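You operate a simulated robot arm through the tools that you are given. There is no shell and no other tool.

Carry out the task below with a simulated robot arm. There is one attempt and no reset: what you move stays moved.

Task
Run three side member bolts in the card's order, at the card's torque.
Fine: the fourth bolt stays untouched; the runner goes back in its cup. Set down upright: green nut runner.

The check looks at the end state, three seconds after you hand in, the way a careful person would. Anything else that was tipped, shoved, dropped, spilled or broken makes it a failure.

Robot
A 6-joint arm with a two-finger gripper, fixed in place. Base frame: the origin is on the floor under the middle of its stand, x ahead of it, y to its left, z up. Units: m, degrees, N and s.
It reaches about 1.572 m from its shoulder. Its first joint turns from -166.0 to 166.0 degrees. Payload 2.45 kg.
The TCP is the grasp point between the finger pads, 0.02 m short of the fingertips. In the tool frame z runs along the fingers and y along their closing line. The gripper opens to 0.14 m; its body begins 0.168 m behind the TCP.
Orientation is that of the tool frame in the base frame, as a unit quaternion [w, x, y, z]. With the fingers straight down and closing along the base's y, the tool's x points along the base's -x, its y along +y and its z along -z.

Tools
- The arm moves only by the tool drive_tool. Its argument "plan" is text: rows parted by semicolons, each of 7 numbers parted by spaces: the closure in counts, from 0 (fully open) to 255 (shut), then the shift along the tool's x, y, z in m, then the turn, a rotation vector about the tool's x, y, z in degrees. In form: jaw dx dy dz ax ay az; .... A call has 1 to 20 rows; each row shifts and turns the commanded pose from where the row before left it, along the tool's axes as they then stand. Each row takes 0.2 s and may step no farther than 0.05 m and 8.6 degrees from the row before; otherwise, or with a gripper value out of range, the whole call is refused. Where a pose cannot be reached the arm comes as near as it can. A force on the tool above 90 N (or 10 N above the force at the start of the call, whichever is more), or a blocked arm, ends the call early, and 0.2 s more pass. The fingers move at their own pace (about 0.045 m/s each) and stop on an object; they squeeze with about 28 N. The grip force told is the motor's: it shows also when the fingers shut on nothing. Time passes only in rows, and 0.2 s behind the last, so rows that do not move let the fingers close. It gives the time, the measured TCP pose, the force on the tool (base axes), the opening and the grip force at its end, in the units of the frame above (readings bear some noise), with the torque about the TCP (base axes, N m) and any sound that the robot's microphone picked up.
- Cameras (640 x 400 px; columns grow to the right, rows downward): "scene" is fixed at [0.0494, 0.6484, 1.7814]; the picture's right is [-0.50, -0.86, 0.00], its down [-0.41, 0.24, -0.88] and it looks along [0.76, -0.44, -0.47] (base axes); focal length 325 px, centre (320, 200). "wrist" rides on the gripper at [0.078, 0.011, -0.209] in the tool frame; the picture's right is [-0.14, 0.99, 0.00], its down [-0.92, -0.13, -0.37] and it looks along [-0.37, -0.05, 0.93] (tool axes); focal length 280 px, centre (320, 200). There is no depth. A picture from a camera that has moved, and an enlarged one, comes with that camera's place and axes in the base frame and with its lens.
- camera(camera): a new picture of that camera. It takes no simulated time.
- zoom(camera, box): a new picture of the part [left, top, right, bottom] of that camera's present view, enlarged. It takes no simulated time.
- hand_in(): hands the job in; it is judged then, once.

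Places have to be worked out from the pictures, the camera data and where the tool is seen. Open the gripper and draw the arm clear of the work before you hand the job in, unless the task says otherwise.

The tools are called after "Call:" as a command line: name --argument value ..., lists and objects as JSON in quotes. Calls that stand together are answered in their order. drive_tool: Moves the arm, as the interface text tells. Its arguments: {"type":"object","properties":{"plan":{"type":"string"}},"required":["plan"]} The other tools are called the same way: camera (camera) takes a picture; zoom (camera, box) takes an enlarged picture of a part of a camera's view; hand_in () hands the job in.

At the start:

```text
t: 0.0
tcp_pos: [0.4856, 0.2898, 1.5518]
tool_rot: [0.0, 0.0, 1.0, 0.0]
contact_force: [-1.2, 0.3, 0.1]
moment: [-0.02, 0.0, 0.01]
finger_gap: 0.1399
grasp_force: 0.1
```

scene: 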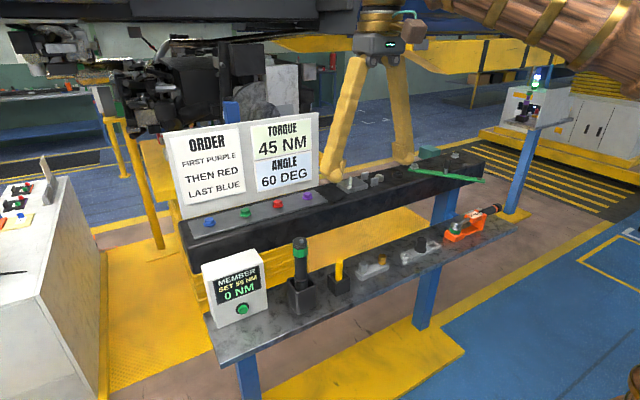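
wrist: 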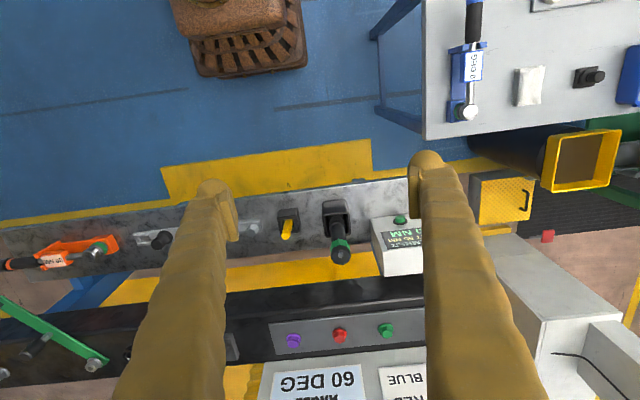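

I'll look closer at the card, the controller box and the runner before moving anything.

Call:
zoom --camera "scene" --box '[160, 110, 340, 230]'

Call:
zoom --camera "scene" --box '[190, 210, 370, 330]'

Call:
zoom --camera "scene" --box '[330, 140, 530, 290]'

Call:
zoom --camera "wrist" --box '[220, 180, 460, 360]'

```text
3.33 times, centred on (250, 170) of scene
camera zoom: at [0.0494, 0.6484, 1.7814], right [-0.5, -0.86, 0.0], down [-0.41, 0.24, -0.88], along [0.76, -0.44, -0.47], focal length 1084 px, centre (553, 300)
```

zoom: 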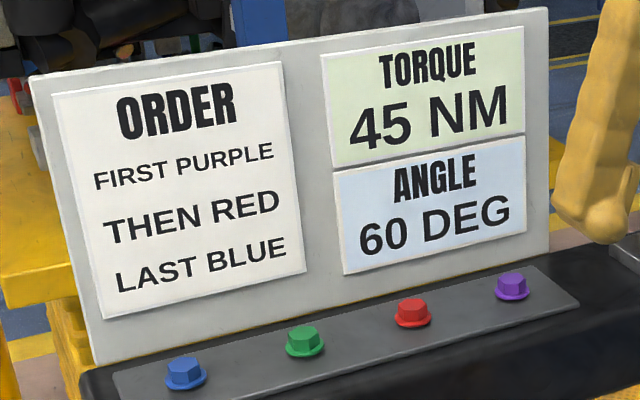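

```text
3.33 times, centred on (280, 270) of scene
camera zoom: at [0.0494, 0.6484, 1.7814], right [-0.5, -0.86, 0.0], down [-0.41, 0.24, -0.88], along [0.76, -0.44, -0.47], focal length 1084 px, centre (453, -33)
```

zoom: 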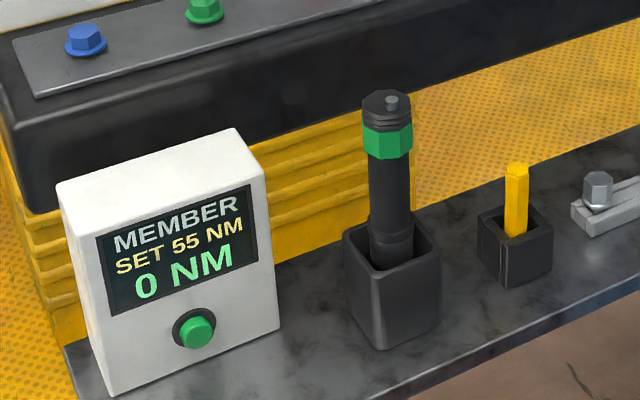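

```text
2.67 times, centred on (430, 215) of scene
camera zoom: at [0.0494, 0.6484, 1.7814], right [-0.5, -0.86, 0.0], down [-0.41, 0.24, -0.88], along [0.76, -0.44, -0.47], focal length 867 px, centre (27, 160)
```

zoom: 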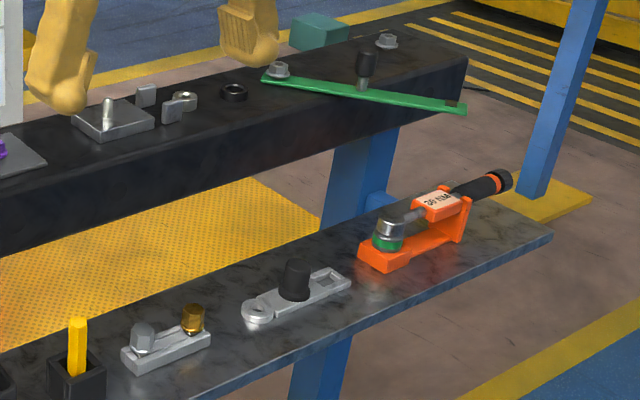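

```text
2.22 times, centred on (340, 270) of wrist
camera zoom: at [0.4066, 0.3021, 1.7624], right [0.14, 0.99, 0.0], down [0.92, -0.13, 0.37], along [0.37, -0.05, -0.93], focal length 623 px, centre (276, 44)
```

zoom: 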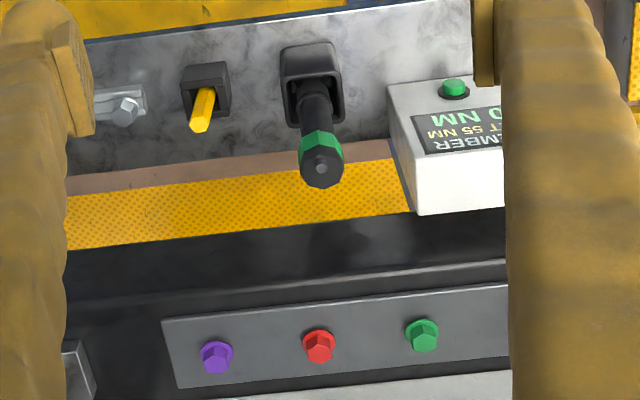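

The controller reads SET 55 NM while the card wants 45 NM, so the green button probably changes the setting. I estimate the runner top at (0.77, 0.30, 1.21), the button at (0.80, 0.49, 1.005) and the bolts near x=1.0, z=1.225. I'll lower the arm in free space and tilt the hand for a frontal look.

Call:
drive_tool --plan "0 0 0.018 0.042 0 0 0; 0 0 0.018 0.042 0 0 0; 0 0 0.018 0.042 0 0 0; 0 0 0.018 0.042 0 0 0; 0 0 0.018 0.042 0 0 0; 0 0 0.018 0.04 0 0 0; 0 0 0 0 0 -8 0; 0 0 0 0 0 -8 0; 0 0 0 0 0 -8 0; 0 0 0 0 0 -8 0; 0 0 0 0 0 -8 0"

Call:
camera --camera "wrist"

Call:
camera --camera "scene"

```text
t: 2.4
tcp_pos: [0.4862, 0.3978, 1.3029]
tool_rot: [0.342, 0.0, 0.94, 0.0]
contact_force: [-0.1, 0.6, -0.5]
moment: [-0.03, -0.05, -0.01]
finger_gap: 0.1401
grasp_force: 0.0
```

```text
taken
camera wrist: at [0.2907, 0.4099, 1.4132], right [0.1, 0.99, 0.09], down [0.47, -0.13, 0.88], along [0.88, -0.05, -0.48], focal length 280 px, centre (320, 200)
```

wrist: 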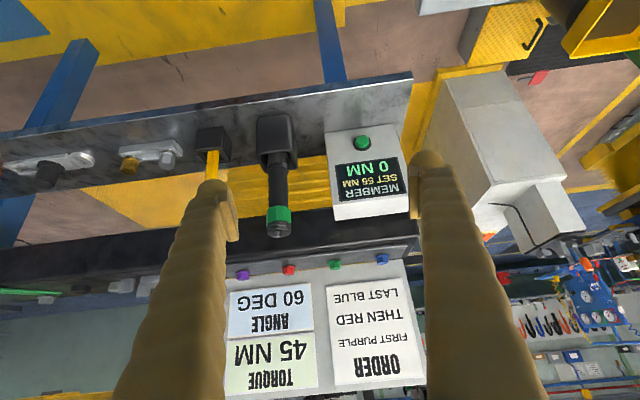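

```text
taken
```

scene: 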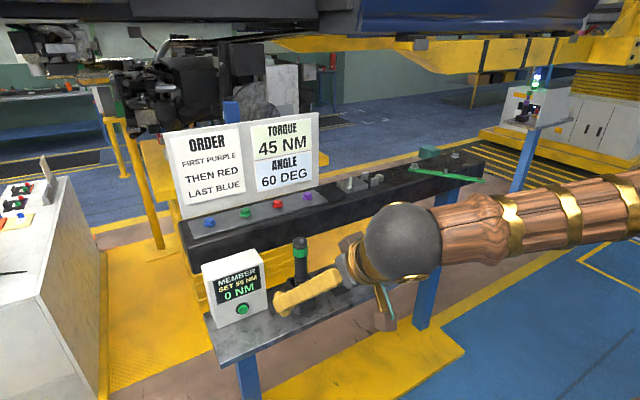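

The wrist view works, though it's upside-down. I'll zoom in on the box, runner and cup.

Call:
zoom --camera "wrist" --box '[230, 90, 430, 250]'

Call:
zoom --camera "wrist" --box '[220, 230, 420, 400]'

Call:
zoom --camera "scene" --box '[190, 220, 350, 340]'

```text
2.50 times, centred on (330, 170) of wrist
camera zoom: at [0.2907, 0.4099, 1.4132], right [0.1, 0.99, 0.09], down [0.47, -0.13, 0.88], along [0.88, -0.05, -0.48], focal length 701 px, centre (295, 275)
```

zoom: 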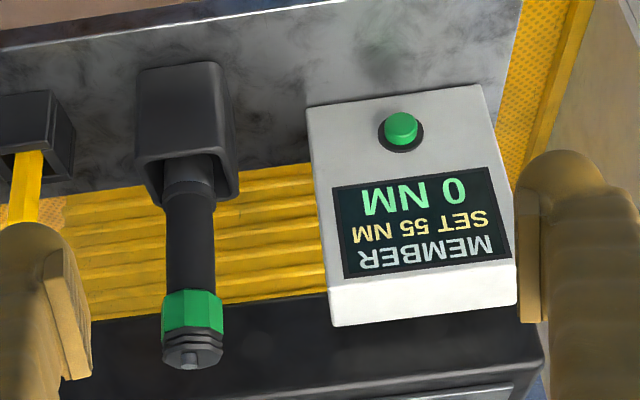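

```text
2.35 times, centred on (320, 315) of wrist
camera zoom: at [0.2907, 0.4099, 1.4132], right [0.1, 0.99, 0.09], down [0.47, -0.13, 0.88], along [0.88, -0.05, -0.48], focal length 660 px, centre (320, -71)
```

zoom: 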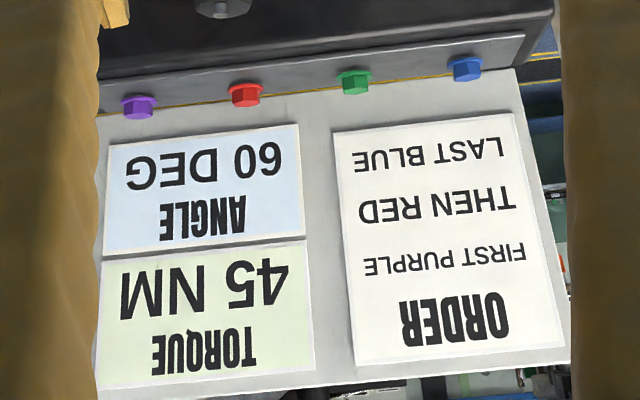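

```text
3.33 times, centred on (270, 280) of scene
camera zoom: at [0.0494, 0.6484, 1.7814], right [-0.5, -0.86, 0.0], down [-0.41, 0.24, -0.88], along [0.76, -0.44, -0.47], focal length 1084 px, centre (487, -67)
```

zoom: 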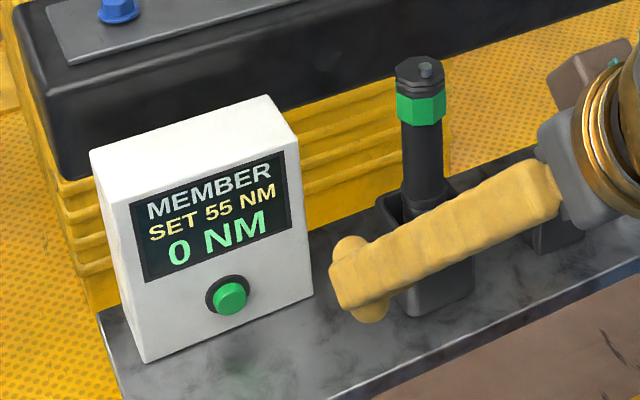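

The box front is vertical at x≈0.797, facing the robot, with the button at about (0.79, 0.4885, 1.009) and the shelf at z≈0.97. I'll close the fingers, tilt the hand to 60° and stage in front of the button.

Call:
drive_tool --plan "255 0 0 0 0 -6.667 0; 255 0 0 0 0 -6.667 0; 255 0 0 0 0 -6.666 0; 255 0.014 0.0113 0.039 0 0 0; 255 0.014 0.0113 0.039 0 0 0; 255 0.014 0.0113 0.039 0 0 0; 255 0.014 0.0113 0.039 0 0 0; 255 0.014 0.0113 0.039 0 0 0; 255 0.014 0.0113 0.039 0 0 0; 255 0.014 0.0113 0.039 0 0 0; 255 0.014 0.0113 0.039 0 0 0"

Call:
camera --camera "wrist"

Call:
zoom --camera "scene" --box '[190, 220, 350, 340]'

```text
t: 4.8
tcp_pos: [0.7009, 0.4878, 1.0463]
tool_rot: [0.5, 0.0, 0.866, -0.001]
contact_force: [0.6, 0.0, 0.0]
moment: [-0.04, 0.01, 0.04]
finger_gap: 0.0
grasp_force: 27.9
```

```text
taken
camera wrist: at [0.4803, 0.5004, 1.0843], right [0.07, 0.99, 0.12], down [0.14, -0.13, 0.98], along [0.99, -0.05, -0.15], focal length 280 px, centre (320, 200)
```

wrist: 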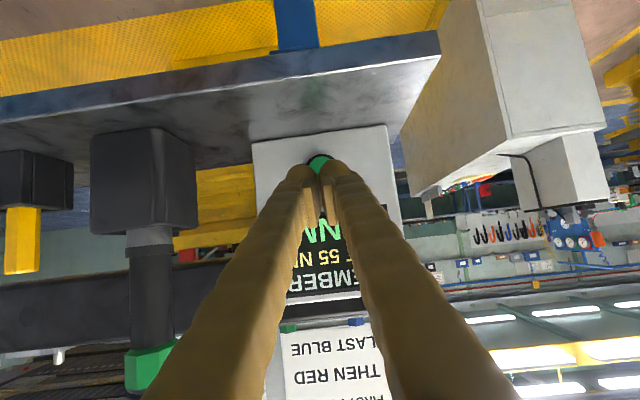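

```text
3.33 times, centred on (270, 280) of scene
camera zoom: at [0.0494, 0.6484, 1.7814], right [-0.5, -0.86, 0.0], down [-0.41, 0.24, -0.88], along [0.76, -0.44, -0.47], focal length 1084 px, centre (487, -67)
```

zoom: 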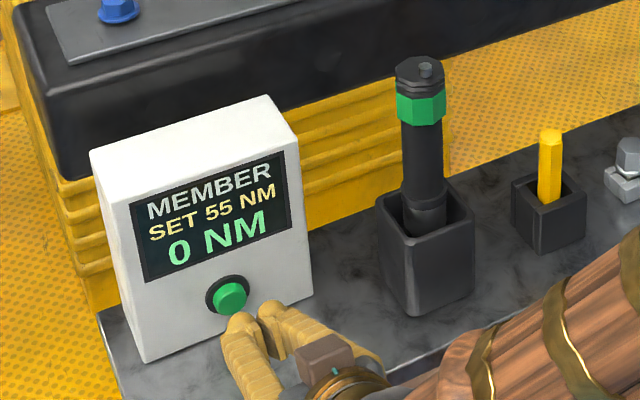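

The closed tips form two lobes about 0.03 m apart, so I'll press with one lobe centred on the button. I'll move just short of it, shifted +y by 0.015, and check the alignment.

Call:
drive_tool --plan "255 0.0024 0.0074 0.0297 0 0 0; 255 0.0024 0.0074 0.0297 0 0 0; 255 0 0 0 0 0 0"

Call:
zoom --camera "wrist" --box '[240, 100, 400, 220]'

Call:
zoom --camera "scene" --box '[200, 230, 300, 330]'

```text
t: 5.6
tcp_pos: [0.7505, 0.5023, 1.0155]
tool_rot: [0.5, 0.0, 0.866, 0.0]
contact_force: [0.3, 0.5, -0.2]
moment: [0.0, 0.01, 0.0]
finger_gap: 0.0001
grasp_force: 28.4
```

```text
3.33 times, centred on (320, 160) of wrist
camera zoom: at [0.5292, 0.5153, 1.0517], right [0.07, 0.99, 0.12], down [0.14, -0.13, 0.98], along [0.99, -0.05, -0.15], focal length 935 px, centre (320, 333)
```

zoom: 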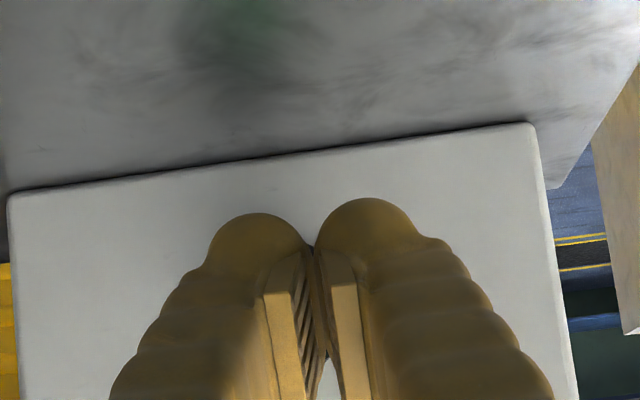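

```text
4.00 times, centred on (250, 280) of scene
camera zoom: at [0.0494, 0.6484, 1.7814], right [-0.5, -0.86, 0.0], down [-0.41, 0.24, -0.88], along [0.76, -0.44, -0.47], focal length 1301 px, centre (600, -120)
```

zoom: 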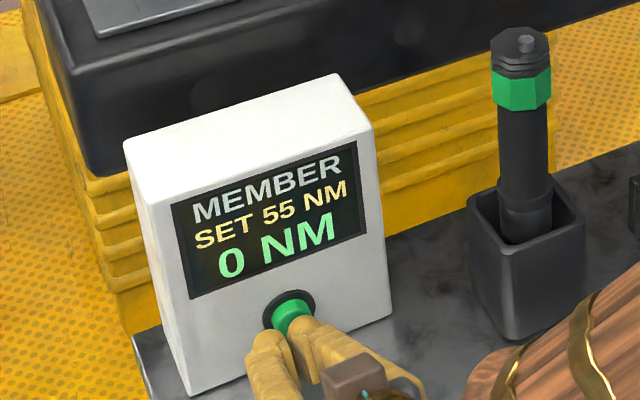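

The lower-y lobe is nearly in line with the button. I'll nudge it slightly and creep forward in +x, checking force as I go.

Call:
drive_tool --plan "255 0.0026 0.004 0.0015 0 0 0; 255 -0.002 0 0.00346 0 0 0; 255 -0.002 0 0.00346 0 0 0; 255 -0.001 0 0.00173 0 0 0; 255 0 0 0 0 0 0"

Call:
zoom --camera "scene" --box '[200, 230, 300, 330]'

```text
t: 6.8
tcp_pos: [0.7593, 0.509, 1.0118]
tool_rot: [0.5, 0.0, 0.866, 0.0]
contact_force: [-0.3, 0.8, 0.7]
moment: [-0.01, 0.0, 0.0]
finger_gap: 0.0
grasp_force: 27.9
```

```text
4.00 times, centred on (250, 280) of scene
camera zoom: at [0.0494, 0.6484, 1.7814], right [-0.5, -0.86, 0.0], down [-0.41, 0.24, -0.88], along [0.76, -0.44, -0.47], focal length 1301 px, centre (600, -120)
```

zoom: 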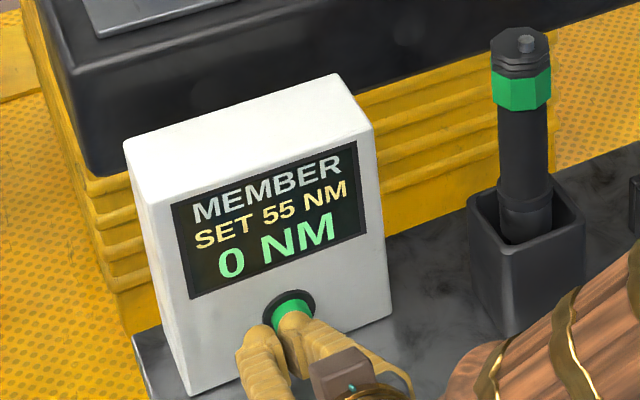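

The lobe is right in front of the button with no contact yet, so I'll creep on in 3 mm steps.

Call:
drive_tool --plan "255 -0.0015 0 0.0026 0 0 0; 255 -0.0015 0 0.0026 0 0 0; 255 0 0 0 0 0 0"

Call:
zoom --camera "scene" --box '[200, 230, 300, 330]'

```text
t: 7.6
tcp_pos: [0.7653, 0.5077, 1.013]
tool_rot: [0.5, 0.0, 0.866, 0.0]
contact_force: [0.5, 0.0, -0.1]
moment: [-0.01, -0.01, 0.01]
finger_gap: 0.0001
grasp_force: 27.5
```

```text
4.00 times, centred on (250, 280) of scene
camera zoom: at [0.0494, 0.6484, 1.7814], right [-0.5, -0.86, 0.0], down [-0.41, 0.24, -0.88], along [0.76, -0.44, -0.47], focal length 1301 px, centre (600, -120)
```

zoom: 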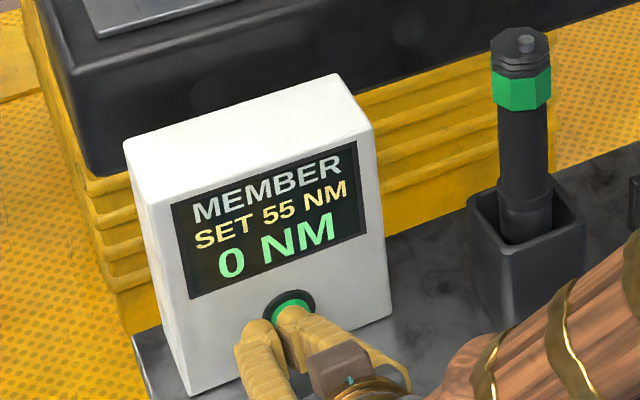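

No contact force yet, so I'll keep creeping forward in 2–3 mm steps.

Call:
drive_tool --plan "255 -0.0012 0 0.0021 0 0 0; 255 -0.0012 0 0.0021 0 0 0; 255 0 0 0 0 0 0"

Call:
zoom --camera "scene" --box '[200, 230, 300, 330]'

```text
t: 8.4
tcp_pos: [0.7709, 0.5074, 1.0115]
tool_rot: [0.5, 0.0, 0.866, 0.0]
contact_force: [-0.7, 1.4, 0.1]
moment: [0.01, 0.0, 0.02]
finger_gap: 0.0001
grasp_force: 27.9
```

```text
4.00 times, centred on (250, 280) of scene
camera zoom: at [0.0494, 0.6484, 1.7814], right [-0.5, -0.86, 0.0], down [-0.41, 0.24, -0.88], along [0.76, -0.44, -0.47], focal length 1301 px, centre (600, -120)
```

zoom: 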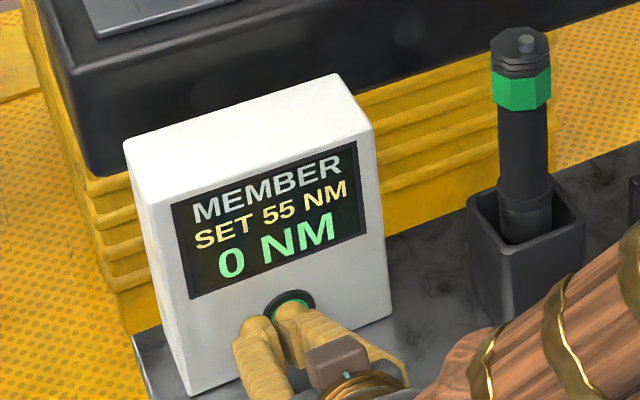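

Still no clear force, so I'll go on with 2 mm steps.

Call:
drive_tool --plan "255 -0.001 0 0.00173 0 0 0; 255 -0.001 0 0.00173 0 0 0; 255 0 0 0 0 0 0"

Call:
zoom --camera "scene" --box '[200, 230, 300, 330]'

```text
t: 9.2
tcp_pos: [0.7735, 0.5072, 1.0122]
tool_rot: [0.5, 0.001, 0.866, -0.001]
contact_force: [-0.2, 0.5, 1.4]
moment: [0.02, 0.03, -0.02]
finger_gap: 0.0
grasp_force: 28.1
```

```text
4.00 times, centred on (250, 280) of scene
camera zoom: at [0.0494, 0.6484, 1.7814], right [-0.5, -0.86, 0.0], down [-0.41, 0.24, -0.88], along [0.76, -0.44, -0.47], focal length 1301 px, centre (600, -120)
```

zoom: 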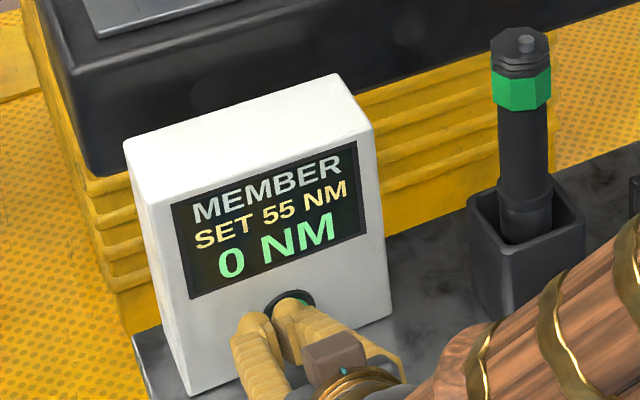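

Still only noise-level force. Two more 2 mm steps.

Call:
drive_tool --plan "255 -0.001 0 0.00173 0 0 0; 255 -0.001 0 0.00173 0 0 0; 255 0 0 0 0 0 0"

Call:
zoom --camera "scene" --box '[200, 230, 300, 330]'

```text
t: 10.0
tcp_pos: [0.7775, 0.508, 1.0113]
tool_rot: [0.5, 0.0, 0.866, 0.0]
contact_force: [-2.4, 0.1, 1.1]
moment: [-0.02, -0.01, -0.02]
finger_gap: 0.0
grasp_force: 27.6
heard: click
```

```text
4.00 times, centred on (250, 280) of scene
camera zoom: at [0.0494, 0.6484, 1.7814], right [-0.5, -0.86, 0.0], down [-0.41, 0.24, -0.88], along [0.76, -0.44, -0.47], focal length 1301 px, centre (600, -120)
```

zoom: 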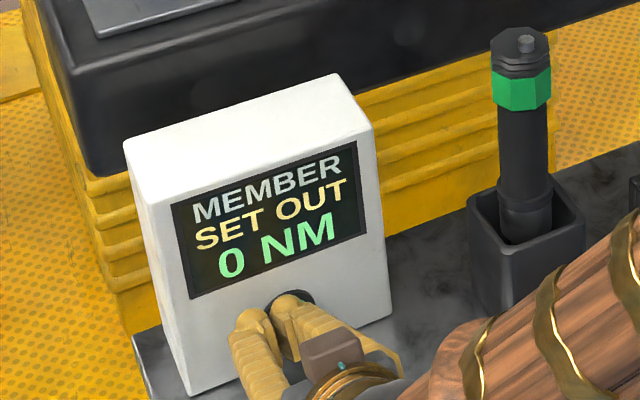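

A click, and the display now reads "SET OUT", so the button cycles through settings. I'll back off 1 cm and press again to see the next one.

Call:
drive_tool --plan "255 0.0025 0 -0.0043 0 0 0; 255 0.0025 0 -0.0043 0 0 0; 255 0 0 0 0 0 0"

Call:
zoom --camera "scene" --box '[200, 230, 300, 330]'

```text
t: 10.8
tcp_pos: [0.7675, 0.5073, 1.0128]
tool_rot: [0.5, 0.0, 0.866, 0.0]
contact_force: [-0.1, 0.2, 0.0]
moment: [-0.01, 0.0, 0.0]
finger_gap: 0.0001
grasp_force: 27.7
```

```text
4.00 times, centred on (250, 280) of scene
camera zoom: at [0.0494, 0.6484, 1.7814], right [-0.5, -0.86, 0.0], down [-0.41, 0.24, -0.88], along [0.76, -0.44, -0.47], focal length 1301 px, centre (600, -120)
```

zoom: 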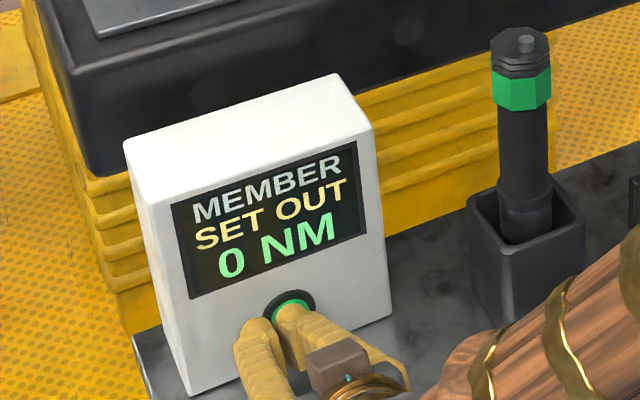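

The button is released and the setting stays OUT. I'll press again the same distance.

Call:
drive_tool --plan "255 -0.0025 0 0.0043 0 0 0; 255 -0.0025 0 0.0043 0 0 0; 255 -0.0005 0 0.0009 0 0 0; 255 0 0 0 0 0 0"

Call:
zoom --camera "scene" --box '[200, 230, 300, 330]'

```text
t: 11.8
tcp_pos: [0.7791, 0.5086, 1.0123]
tool_rot: [0.5, 0.0, 0.866, 0.0]
contact_force: [-2.5, -0.1, 0.8]
moment: [-0.01, -0.06, -0.05]
finger_gap: 0.0001
grasp_force: 27.9
heard: click
```

```text
4.00 times, centred on (250, 280) of scene
camera zoom: at [0.0494, 0.6484, 1.7814], right [-0.5, -0.86, 0.0], down [-0.41, 0.24, -0.88], along [0.76, -0.44, -0.47], focal length 1301 px, centre (600, -120)
```

zoom: 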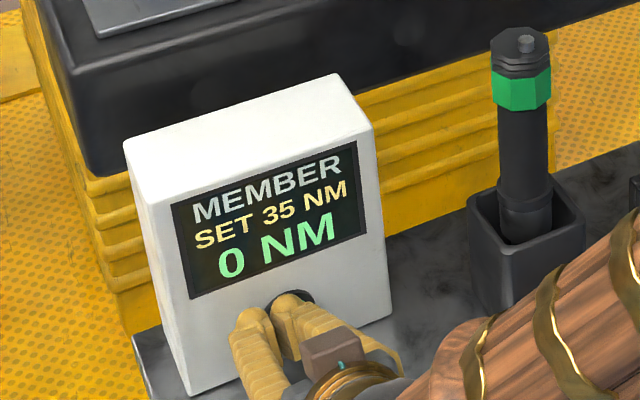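

It now reads SET 35 NM, so 45 should be next. I'll release and press once more.

Call:
drive_tool --plan "255 0.0025 0 -0.0043 0 0 0; 255 0.0025 0 -0.0043 0 0 0; 255 0.0005 0 -0.0009 0 0 0; 255 0 0 0 0 0 0; 255 -0.0025 0 0.0043 0 0 0; 255 -0.0025 0 0.0043 0 0 0; 255 -0.0005 0 0.0009 0 0 0; 255 0 0 0 0 0 0"

Call:
zoom --camera "scene" --box '[200, 230, 300, 330]'

```text
t: 13.6
tcp_pos: [0.7785, 0.5068, 1.0121]
tool_rot: [0.5, 0.0, 0.866, 0.0]
contact_force: [-2.1, 0.3, -0.2]
moment: [0.01, 0.01, -0.02]
finger_gap: 0.0
grasp_force: 28.0
heard: click
```

```text
4.00 times, centred on (250, 280) of scene
camera zoom: at [0.0494, 0.6484, 1.7814], right [-0.5, -0.86, 0.0], down [-0.41, 0.24, -0.88], along [0.76, -0.44, -0.47], focal length 1301 px, centre (600, -120)
```

zoom: 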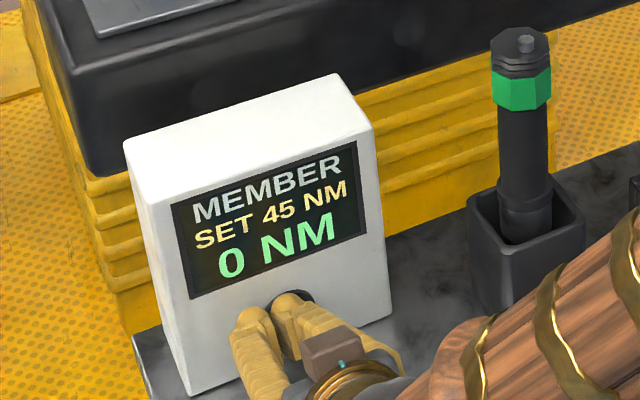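

The display reads SET 45 NM, matching the card. I'll back straight off the button, rise clear and turn the fingers to point down.

Call:
drive_tool --plan "255 0.02 0 -0.0346 0 0 0; 255 0.02 0 -0.0346 0 0 0; 255 0.02 0 -0.0346 0 0 0; 255 -0.0416 0 -0.024 0 0 0; 255 -0.0416 0 -0.024 0 0 0; 255 -0.0416 0 -0.024 0 0 0; 255 -0.0416 0 -0.024 0 0 0; 255 -0.0416 0 -0.024 0 0 0; 255 -0.0416 0 -0.024 0 0 0; 255 -0.0416 0 -0.024 0 0 0; 255 -0.0416 0 -0.024 0 0 0; 109 0 0 0 0 7.5 0; 109 0 0 0 0 7.5 0; 109 0 0 0 0 7.5 0; 109 0 0 0 0 7.5 0; 109 0 0 0 0 7.5 0; 109 0 0 0 0 7.5 0; 109 0 0 0 0 7.5 0; 109 0 0 0 0 7.5 0"

Call:
camera --camera "wrist"

Call:
camera --camera "scene"

```text
t: 17.6
tcp_pos: [0.6598, 0.5087, 1.3958]
tool_rot: [-0.001, 0.0, 1.0, -0.001]
contact_force: [-0.4, -0.8, 0.0]
moment: [0.08, -0.03, -0.01]
finger_gap: 0.0802
grasp_force: 0.1
```

```text
taken
camera wrist: at [0.5795, 0.5192, 1.6066], right [0.14, 0.99, 0.0], down [0.92, -0.13, 0.37], along [0.36, -0.05, -0.93], focal length 280 px, centre (320, 200)
```

wrist: 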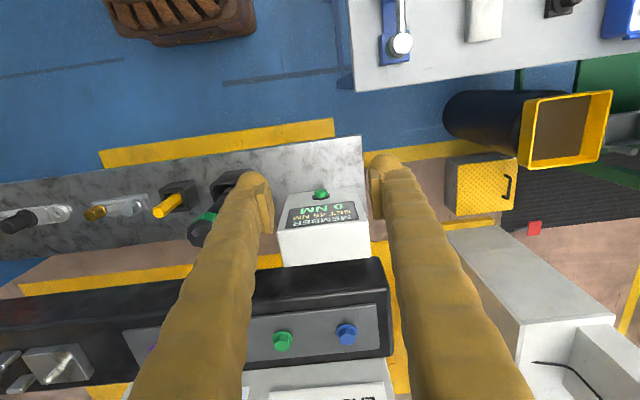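

```text
taken
```

scene: 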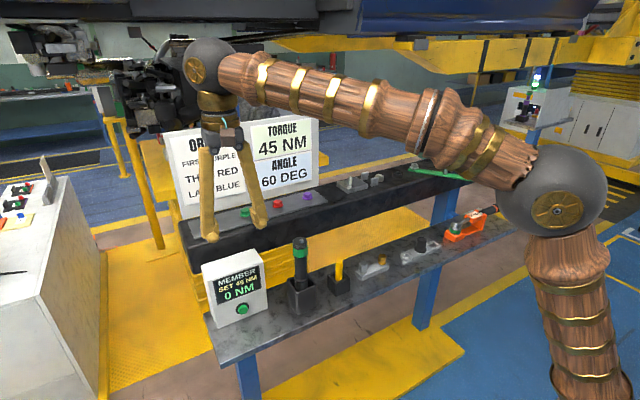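

The gripper opening matches what I asked for (0.080 m). I'll move sideways to above the runner and look down at it.

Call:
drive_tool --plan "109 -0.0152 -0.0417 0 0 0 0; 109 -0.0152 -0.0417 0 0 0 0; 109 -0.0152 -0.0417 0 0 0 0; 109 -0.0152 -0.0417 0 0 0 0; 109 -0.0152 -0.0417 0 0 0 0; 109 0 0 0 0 0 0"

Call:
camera --camera "wrist"

Call:
zoom --camera "wrist" --box '[250, 140, 390, 260]'

Call:
zoom --camera "scene" --box '[240, 160, 380, 340]'

```text
t: 19.0
tcp_pos: [0.7341, 0.2963, 1.3996]
tool_rot: [0.0, 0.001, 1.0, 0.0]
contact_force: [-0.5, 0.0, -0.2]
moment: [0.0, 0.03, -0.02]
finger_gap: 0.0801
grasp_force: 0.1
```

```text
taken
camera wrist: at [0.6553, 0.3085, 1.609], right [0.14, 0.99, 0.0], down [0.92, -0.13, 0.37], along [0.37, -0.05, -0.93], focal length 280 px, centre (320, 200)
```

wrist: 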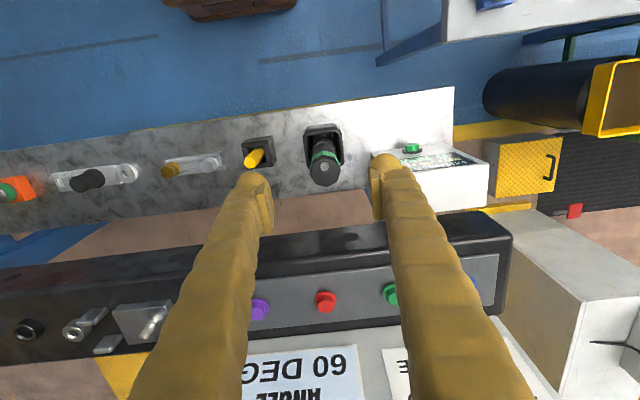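

```text
3.33 times, centred on (320, 200) of wrist
camera zoom: at [0.6553, 0.3085, 1.609], right [0.14, 0.99, 0.0], down [0.92, -0.13, 0.37], along [0.37, -0.05, -0.93], focal length 935 px, centre (320, 200)
```

zoom: 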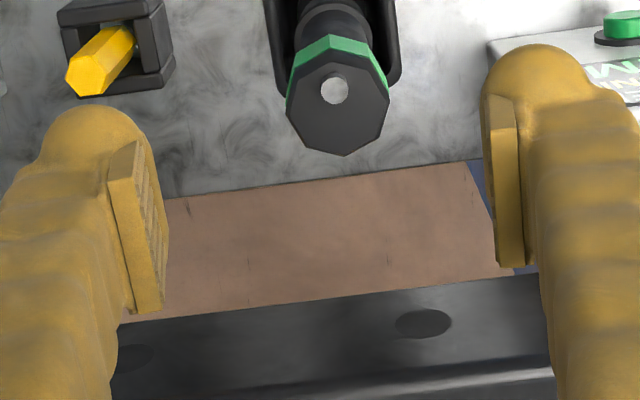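

```text
2.22 times, centred on (310, 250) of scene
camera zoom: at [0.0494, 0.6484, 1.7814], right [-0.5, -0.86, 0.0], down [-0.41, 0.24, -0.88], along [0.76, -0.44, -0.47], focal length 723 px, centre (342, 89)
```

zoom: 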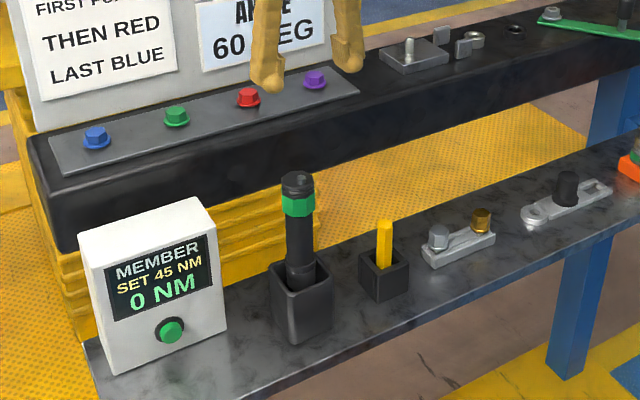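

The runner's octagonal cap is between the fingers with a small off-centre nub on top. I'll zoom further to find its axis, orientation and the cup.

Call:
zoom --camera "wrist" --box '[280, 110, 370, 200]'

Call:
zoom --camera "scene" --box '[270, 225, 340, 325]'

```text
4.44 times, centred on (325, 155) of wrist
camera zoom: at [0.6553, 0.3085, 1.609], right [0.14, 0.99, 0.0], down [0.92, -0.13, 0.37], along [0.37, -0.05, -0.93], focal length 1246 px, centre (298, 400)
```

zoom: 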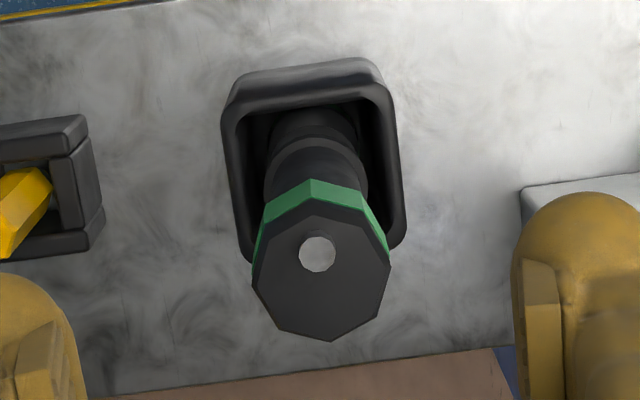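

```text
4.00 times, centred on (305, 275) of scene
camera zoom: at [0.0494, 0.6484, 1.7814], right [-0.5, -0.86, 0.0], down [-0.41, 0.24, -0.88], along [0.76, -0.44, -0.47], focal length 1301 px, centre (380, -100)
```

zoom: 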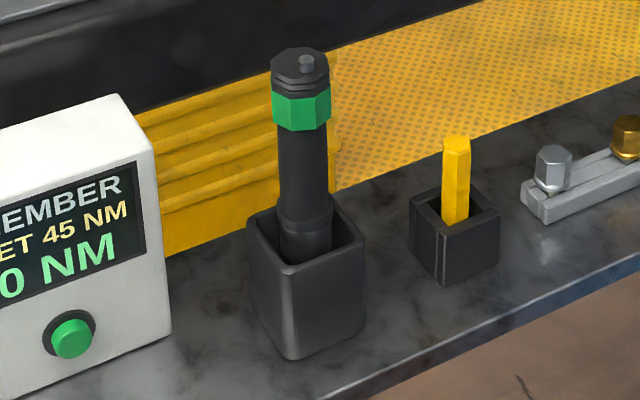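

The cap is octagonal with corners facing ±x and ±y, axis at about (0.769, 0.300). Turning the jaw 22.5° will put the pads on flats, so I'll yaw, centre over it and come down to just above the nub.

Call:
drive_tool --plan "109 0 0 0 0 0 7.5; 109 0 0 0 0 0 7.5; 109 0 0 0 0 0 7.5; 109 -0.0309 0.0168 0 0 0 0; 109 0 0 0.045 0 0 0; 109 0 0 0.045 0 0 0; 109 0 0 0.04 0 0 0; 109 0 0 0 0 0 0"

Call:
camera --camera "wrist"

Call:
zoom --camera "wrist" --box '[240, 80, 400, 200]'

Call:
zoom --camera "scene" --box '[240, 180, 360, 320]'

```text
t: 20.8
tcp_pos: [0.7687, 0.3041, 1.2654]
tool_rot: [0.0, 0.195, 0.981, 0.001]
contact_force: [0.4, 0.4, -0.4]
moment: [0.02, 0.02, 0.0]
finger_gap: 0.0804
grasp_force: 0.0
```

```text
taken
camera wrist: at [0.7005, 0.3453, 1.4751], right [0.51, 0.86, 0.0], down [0.8, -0.47, 0.37], along [0.32, -0.19, -0.93], focal length 280 px, centre (320, 200)
```

wrist: 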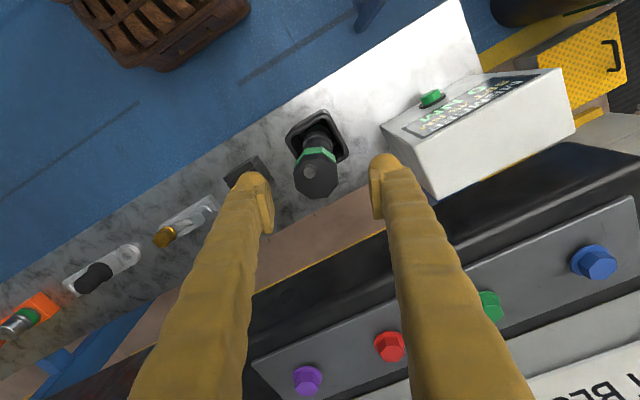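

```text
3.33 times, centred on (320, 140) of wrist
camera zoom: at [0.7005, 0.3453, 1.4751], right [0.51, 0.86, 0.0], down [0.8, -0.47, 0.37], along [0.32, -0.19, -0.93], focal length 935 px, centre (320, 400)
```

zoom: 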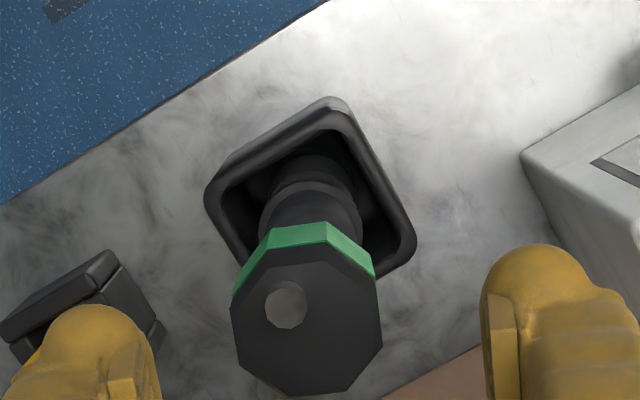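

```text
2.86 times, centred on (300, 250) of scene
camera zoom: at [0.0494, 0.6484, 1.7814], right [-0.5, -0.86, 0.0], down [-0.41, 0.24, -0.88], along [0.76, -0.44, -0.47], focal length 929 px, centre (377, 57)
```

zoom: 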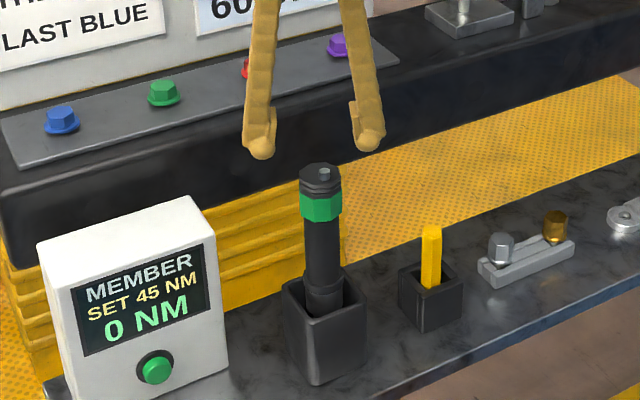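

The pads are parallel to the flats, with the axis about 3.7 mm off along tool −y. I'll correct that, descend so the pads sit on the collar (TCP z≈1.192), then close.

Call:
drive_tool --plan "109 0 -0.0037 0 0 0 0; 109 0 0 0.037 0 0 0; 109 0 0 0.037 0 0 0; 109 0 0 0 0 0 0"

Call:
zoom --camera "wrist" --box '[220, 60, 420, 210]'

Call:
zoom --camera "scene" --box '[240, 200, 360, 320]'

```text
t: 21.8
tcp_pos: [0.7673, 0.3, 1.1941]
tool_rot: [0.0, 0.196, 0.981, 0.0]
contact_force: [-0.7, -0.7, -0.2]
moment: [0.01, -0.04, 0.02]
finger_gap: 0.0801
grasp_force: 0.0
```

```text
2.67 times, centred on (320, 135) of wrist
camera zoom: at [0.699, 0.3405, 1.4038], right [0.51, 0.86, 0.0], down [0.8, -0.47, 0.37], along [0.32, -0.19, -0.93], focal length 748 px, centre (320, 373)
```

zoom: 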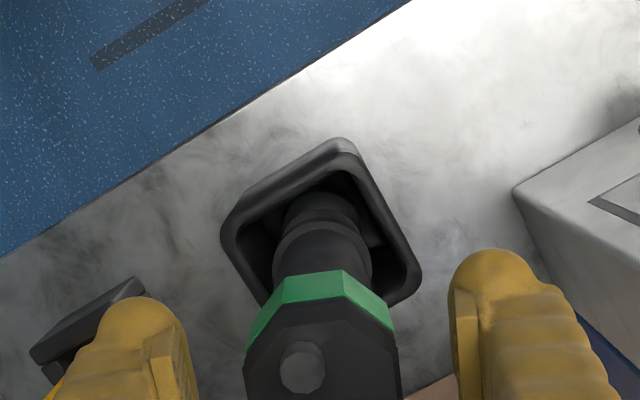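

```text
3.33 times, centred on (300, 260) of scene
camera zoom: at [0.0494, 0.6484, 1.7814], right [-0.5, -0.86, 0.0], down [-0.41, 0.24, -0.88], along [0.76, -0.44, -0.47], focal length 1084 px, centre (387, 0)
```

zoom: 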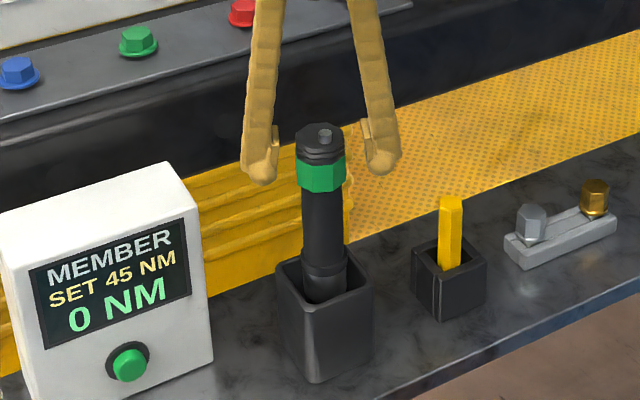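

The runner is centred between the pads at collar height. Closing now.

Call:
drive_tool --plan "255 0 0 0 0 0 0; 255 0 0 0 0 0 0; 255 0 0 0 0 0 0; 255 0 0 0 0 0 0; 255 0 0 0 0 0 0; 255 0 0 0 0 0 0"

Call:
zoom --camera "scene" --box '[240, 200, 360, 320]'

Call:
zoom --camera "wrist" --box '[220, 60, 420, 210]'

```text
t: 23.2
tcp_pos: [0.7672, 0.3008, 1.1941]
tool_rot: [-0.001, 0.196, 0.981, 0.0]
contact_force: [0.7, 2.0, 0.1]
moment: [0.06, -0.14, 0.01]
finger_gap: 0.0471
grasp_force: 28.0
```

```text
3.33 times, centred on (300, 260) of scene
camera zoom: at [0.0494, 0.6484, 1.7814], right [-0.5, -0.86, 0.0], down [-0.41, 0.24, -0.88], along [0.76, -0.44, -0.47], focal length 1084 px, centre (387, 0)
```

zoom: 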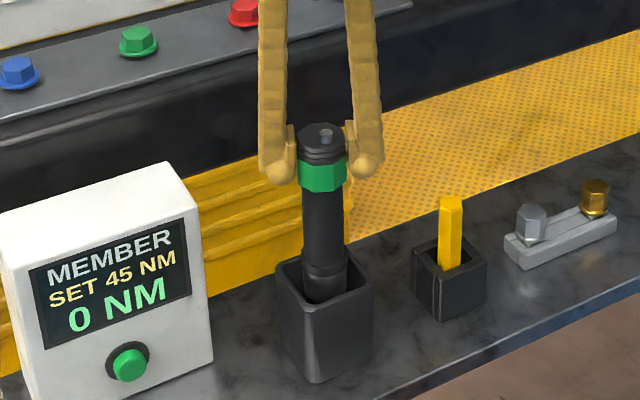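

```text
2.67 times, centred on (320, 135) of wrist
camera zoom: at [0.699, 0.3405, 1.4041], right [0.51, 0.86, 0.0], down [0.8, -0.47, 0.37], along [0.32, -0.19, -0.93], focal length 748 px, centre (320, 373)
```

zoom: 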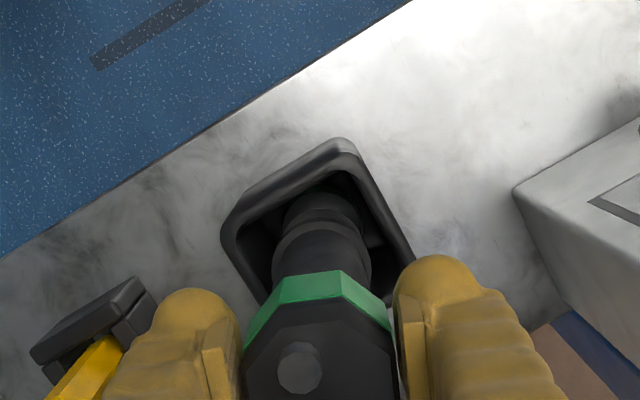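

Gripped firmly at 0.047 m. Lifting straight up about 0.32 m, starting slowly.

Call:
drive_tool --plan "255 0 0 -0.01 0 0 0; 255 0 0 -0.02 0 0 0; 255 0 0 -0.035 0 0 0; 255 0 0 -0.045 0 0 0; 255 0 0 -0.045 0 0 0; 255 0 0 -0.045 0 0 0; 255 0 0 -0.045 0 0 0; 255 0 0 -0.045 0 0 0; 255 0 0 -0.03 0 0 0; 255 0 0 0 0 0 0"

Call:
camera --camera "scene"

Call:
zoom --camera "scene" --box '[230, 90, 390, 250]'

Call:
camera --camera "wrist"

```text
t: 25.4
tcp_pos: [0.7689, 0.301, 1.5133]
tool_rot: [0.0, 0.195, 0.981, 0.0]
contact_force: [0.3, 0.2, -8.4]
moment: [0.0, 0.0, -0.01]
finger_gap: 0.0469
grasp_force: 28.2
```

```text
taken
```

scene: 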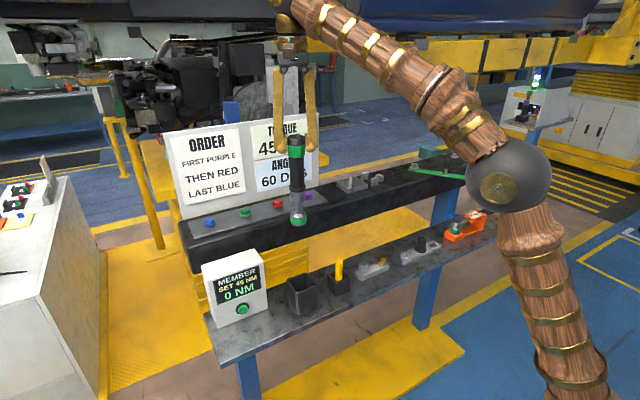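

```text
2.50 times, centred on (310, 170) of scene
camera zoom: at [0.0494, 0.6484, 1.7814], right [-0.5, -0.86, 0.0], down [-0.41, 0.24, -0.88], along [0.76, -0.44, -0.47], focal length 813 px, centre (345, 275)
```

zoom: 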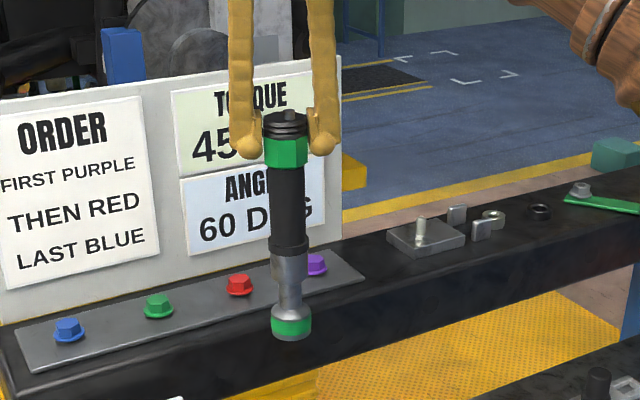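

```text
taken
camera wrist: at [0.7004, 0.3418, 1.7231], right [0.51, 0.86, 0.0], down [0.8, -0.47, 0.37], along [0.32, -0.19, -0.93], focal length 280 px, centre (320, 200)
```

wrist: 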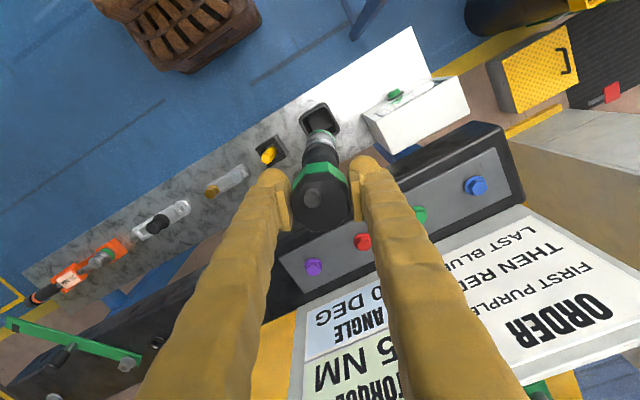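

The lift is clean: about 8.4 N of weight, hanging vertically, with a green-ringed socket at the bottom around z≈1.28. I'll zoom on the bolts and the socket to pin positions down.

Call:
zoom --camera "wrist" --box '[280, 160, 500, 290]'

Call:
zoom --camera "scene" --box '[190, 185, 330, 245]'

Call:
zoom --camera "wrist" --box '[270, 90, 380, 240]'

```text
2.91 times, centred on (390, 225) of wrist
camera zoom: at [0.7004, 0.3418, 1.7231], right [0.51, 0.86, 0.0], down [0.8, -0.47, 0.37], along [0.32, -0.19, -0.93], focal length 816 px, centre (116, 127)
```

zoom: 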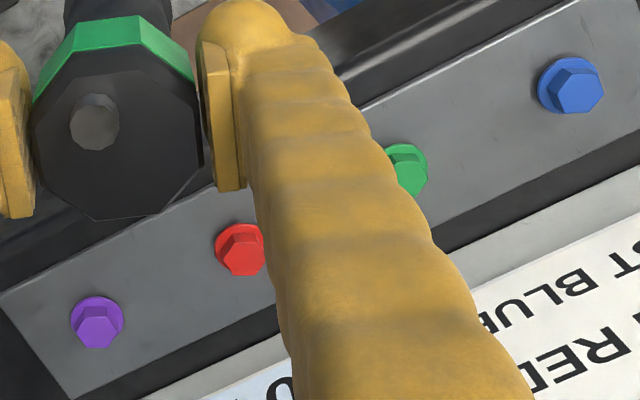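

```text
4.57 times, centred on (260, 215) of scene
camera zoom: at [0.0494, 0.6484, 1.7814], right [-0.5, -0.86, 0.0], down [-0.41, 0.24, -0.88], along [0.76, -0.44, -0.47], focal length 1487 px, centre (594, 131)
```

zoom: 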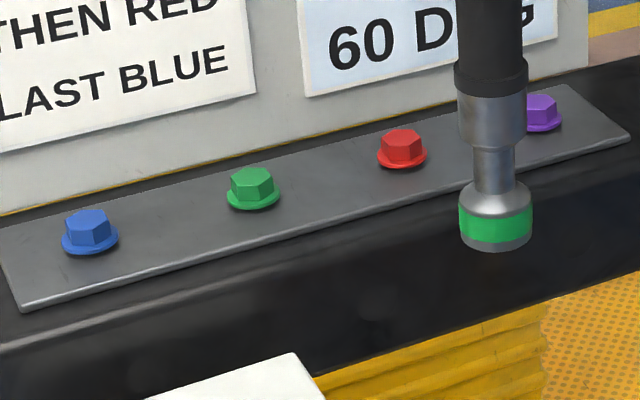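

```text
2.67 times, centred on (325, 165) of wrist
camera zoom: at [0.7004, 0.3418, 1.7231], right [0.51, 0.86, 0.0], down [0.8, -0.47, 0.37], along [0.32, -0.19, -0.93], focal length 748 px, centre (307, 293)
```

zoom: 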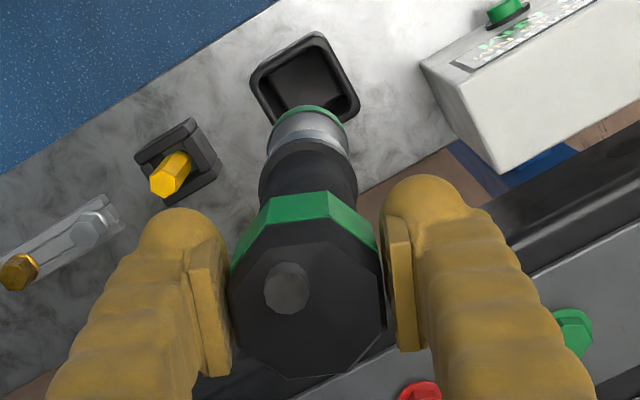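

I place the bolts at x≈1.002 with y≈0.1475 (purple), 0.267 (red), 0.388 (green) and 0.508 (blue), flanges at z≈1.215 and head tops around 1.23. The socket bottom is near 1.281, so I'll carry the runner level to above purple and check the alignment.

Call:
drive_tool --plan "255 -0.0457 -0.0088 0 0 0 0; 255 -0.0457 -0.0088 0 0 0 0; 255 -0.0457 -0.0088 0 0 0 0; 255 -0.0457 -0.0088 0 0 0 0; 255 -0.0457 -0.0088 0 0 0 0; 255 -0.0458 -0.0087 0 0 0 0; 255 0 0 0 0 0 0; 255 0 0 0 0 0 0"

Call:
camera --camera "scene"

Call:
zoom --camera "scene" --box '[250, 130, 370, 230]'

Call:
zoom --camera "wrist" --box '[260, 80, 390, 200]'

```text
t: 27.2
tcp_pos: [0.9417, 0.1331, 1.4318]
tool_rot: [0.003, 0.195, 0.981, 0.001]
contact_force: [3.3, 1.9, 17.5]
moment: [0.93, -0.92, -0.04]
finger_gap: 0.0487
grasp_force: 28.1
out of reach, approached as far as the arm can: row 1, 2, 3, 4, 5, 6
```

```text
taken
```

scene: 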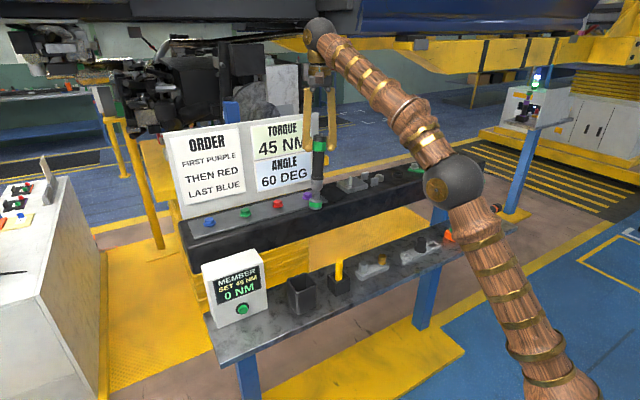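

```text
4.00 times, centred on (310, 180) of scene
camera zoom: at [0.0494, 0.6484, 1.7814], right [-0.5, -0.86, 0.0], down [-0.41, 0.24, -0.88], along [0.76, -0.44, -0.47], focal length 1301 px, centre (360, 280)
```

zoom: 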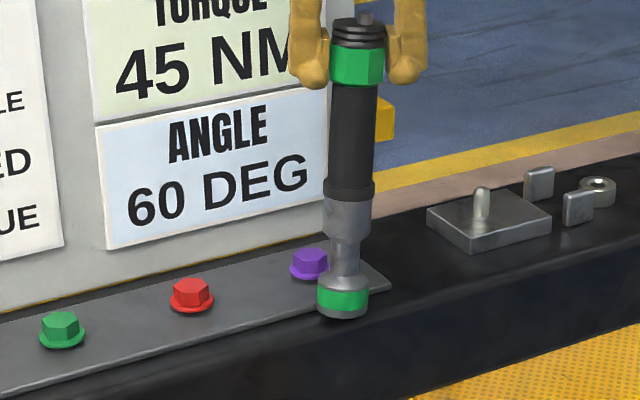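

```text
3.33 times, centred on (325, 140) of wrist
camera zoom: at [0.8713, 0.173, 1.6415], right [0.51, 0.86, 0.0], down [0.8, -0.47, 0.37], along [0.32, -0.19, -0.93], focal length 935 px, centre (303, 400)
```

zoom: 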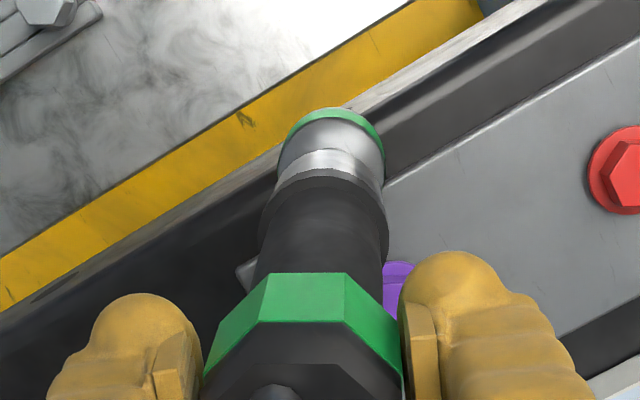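

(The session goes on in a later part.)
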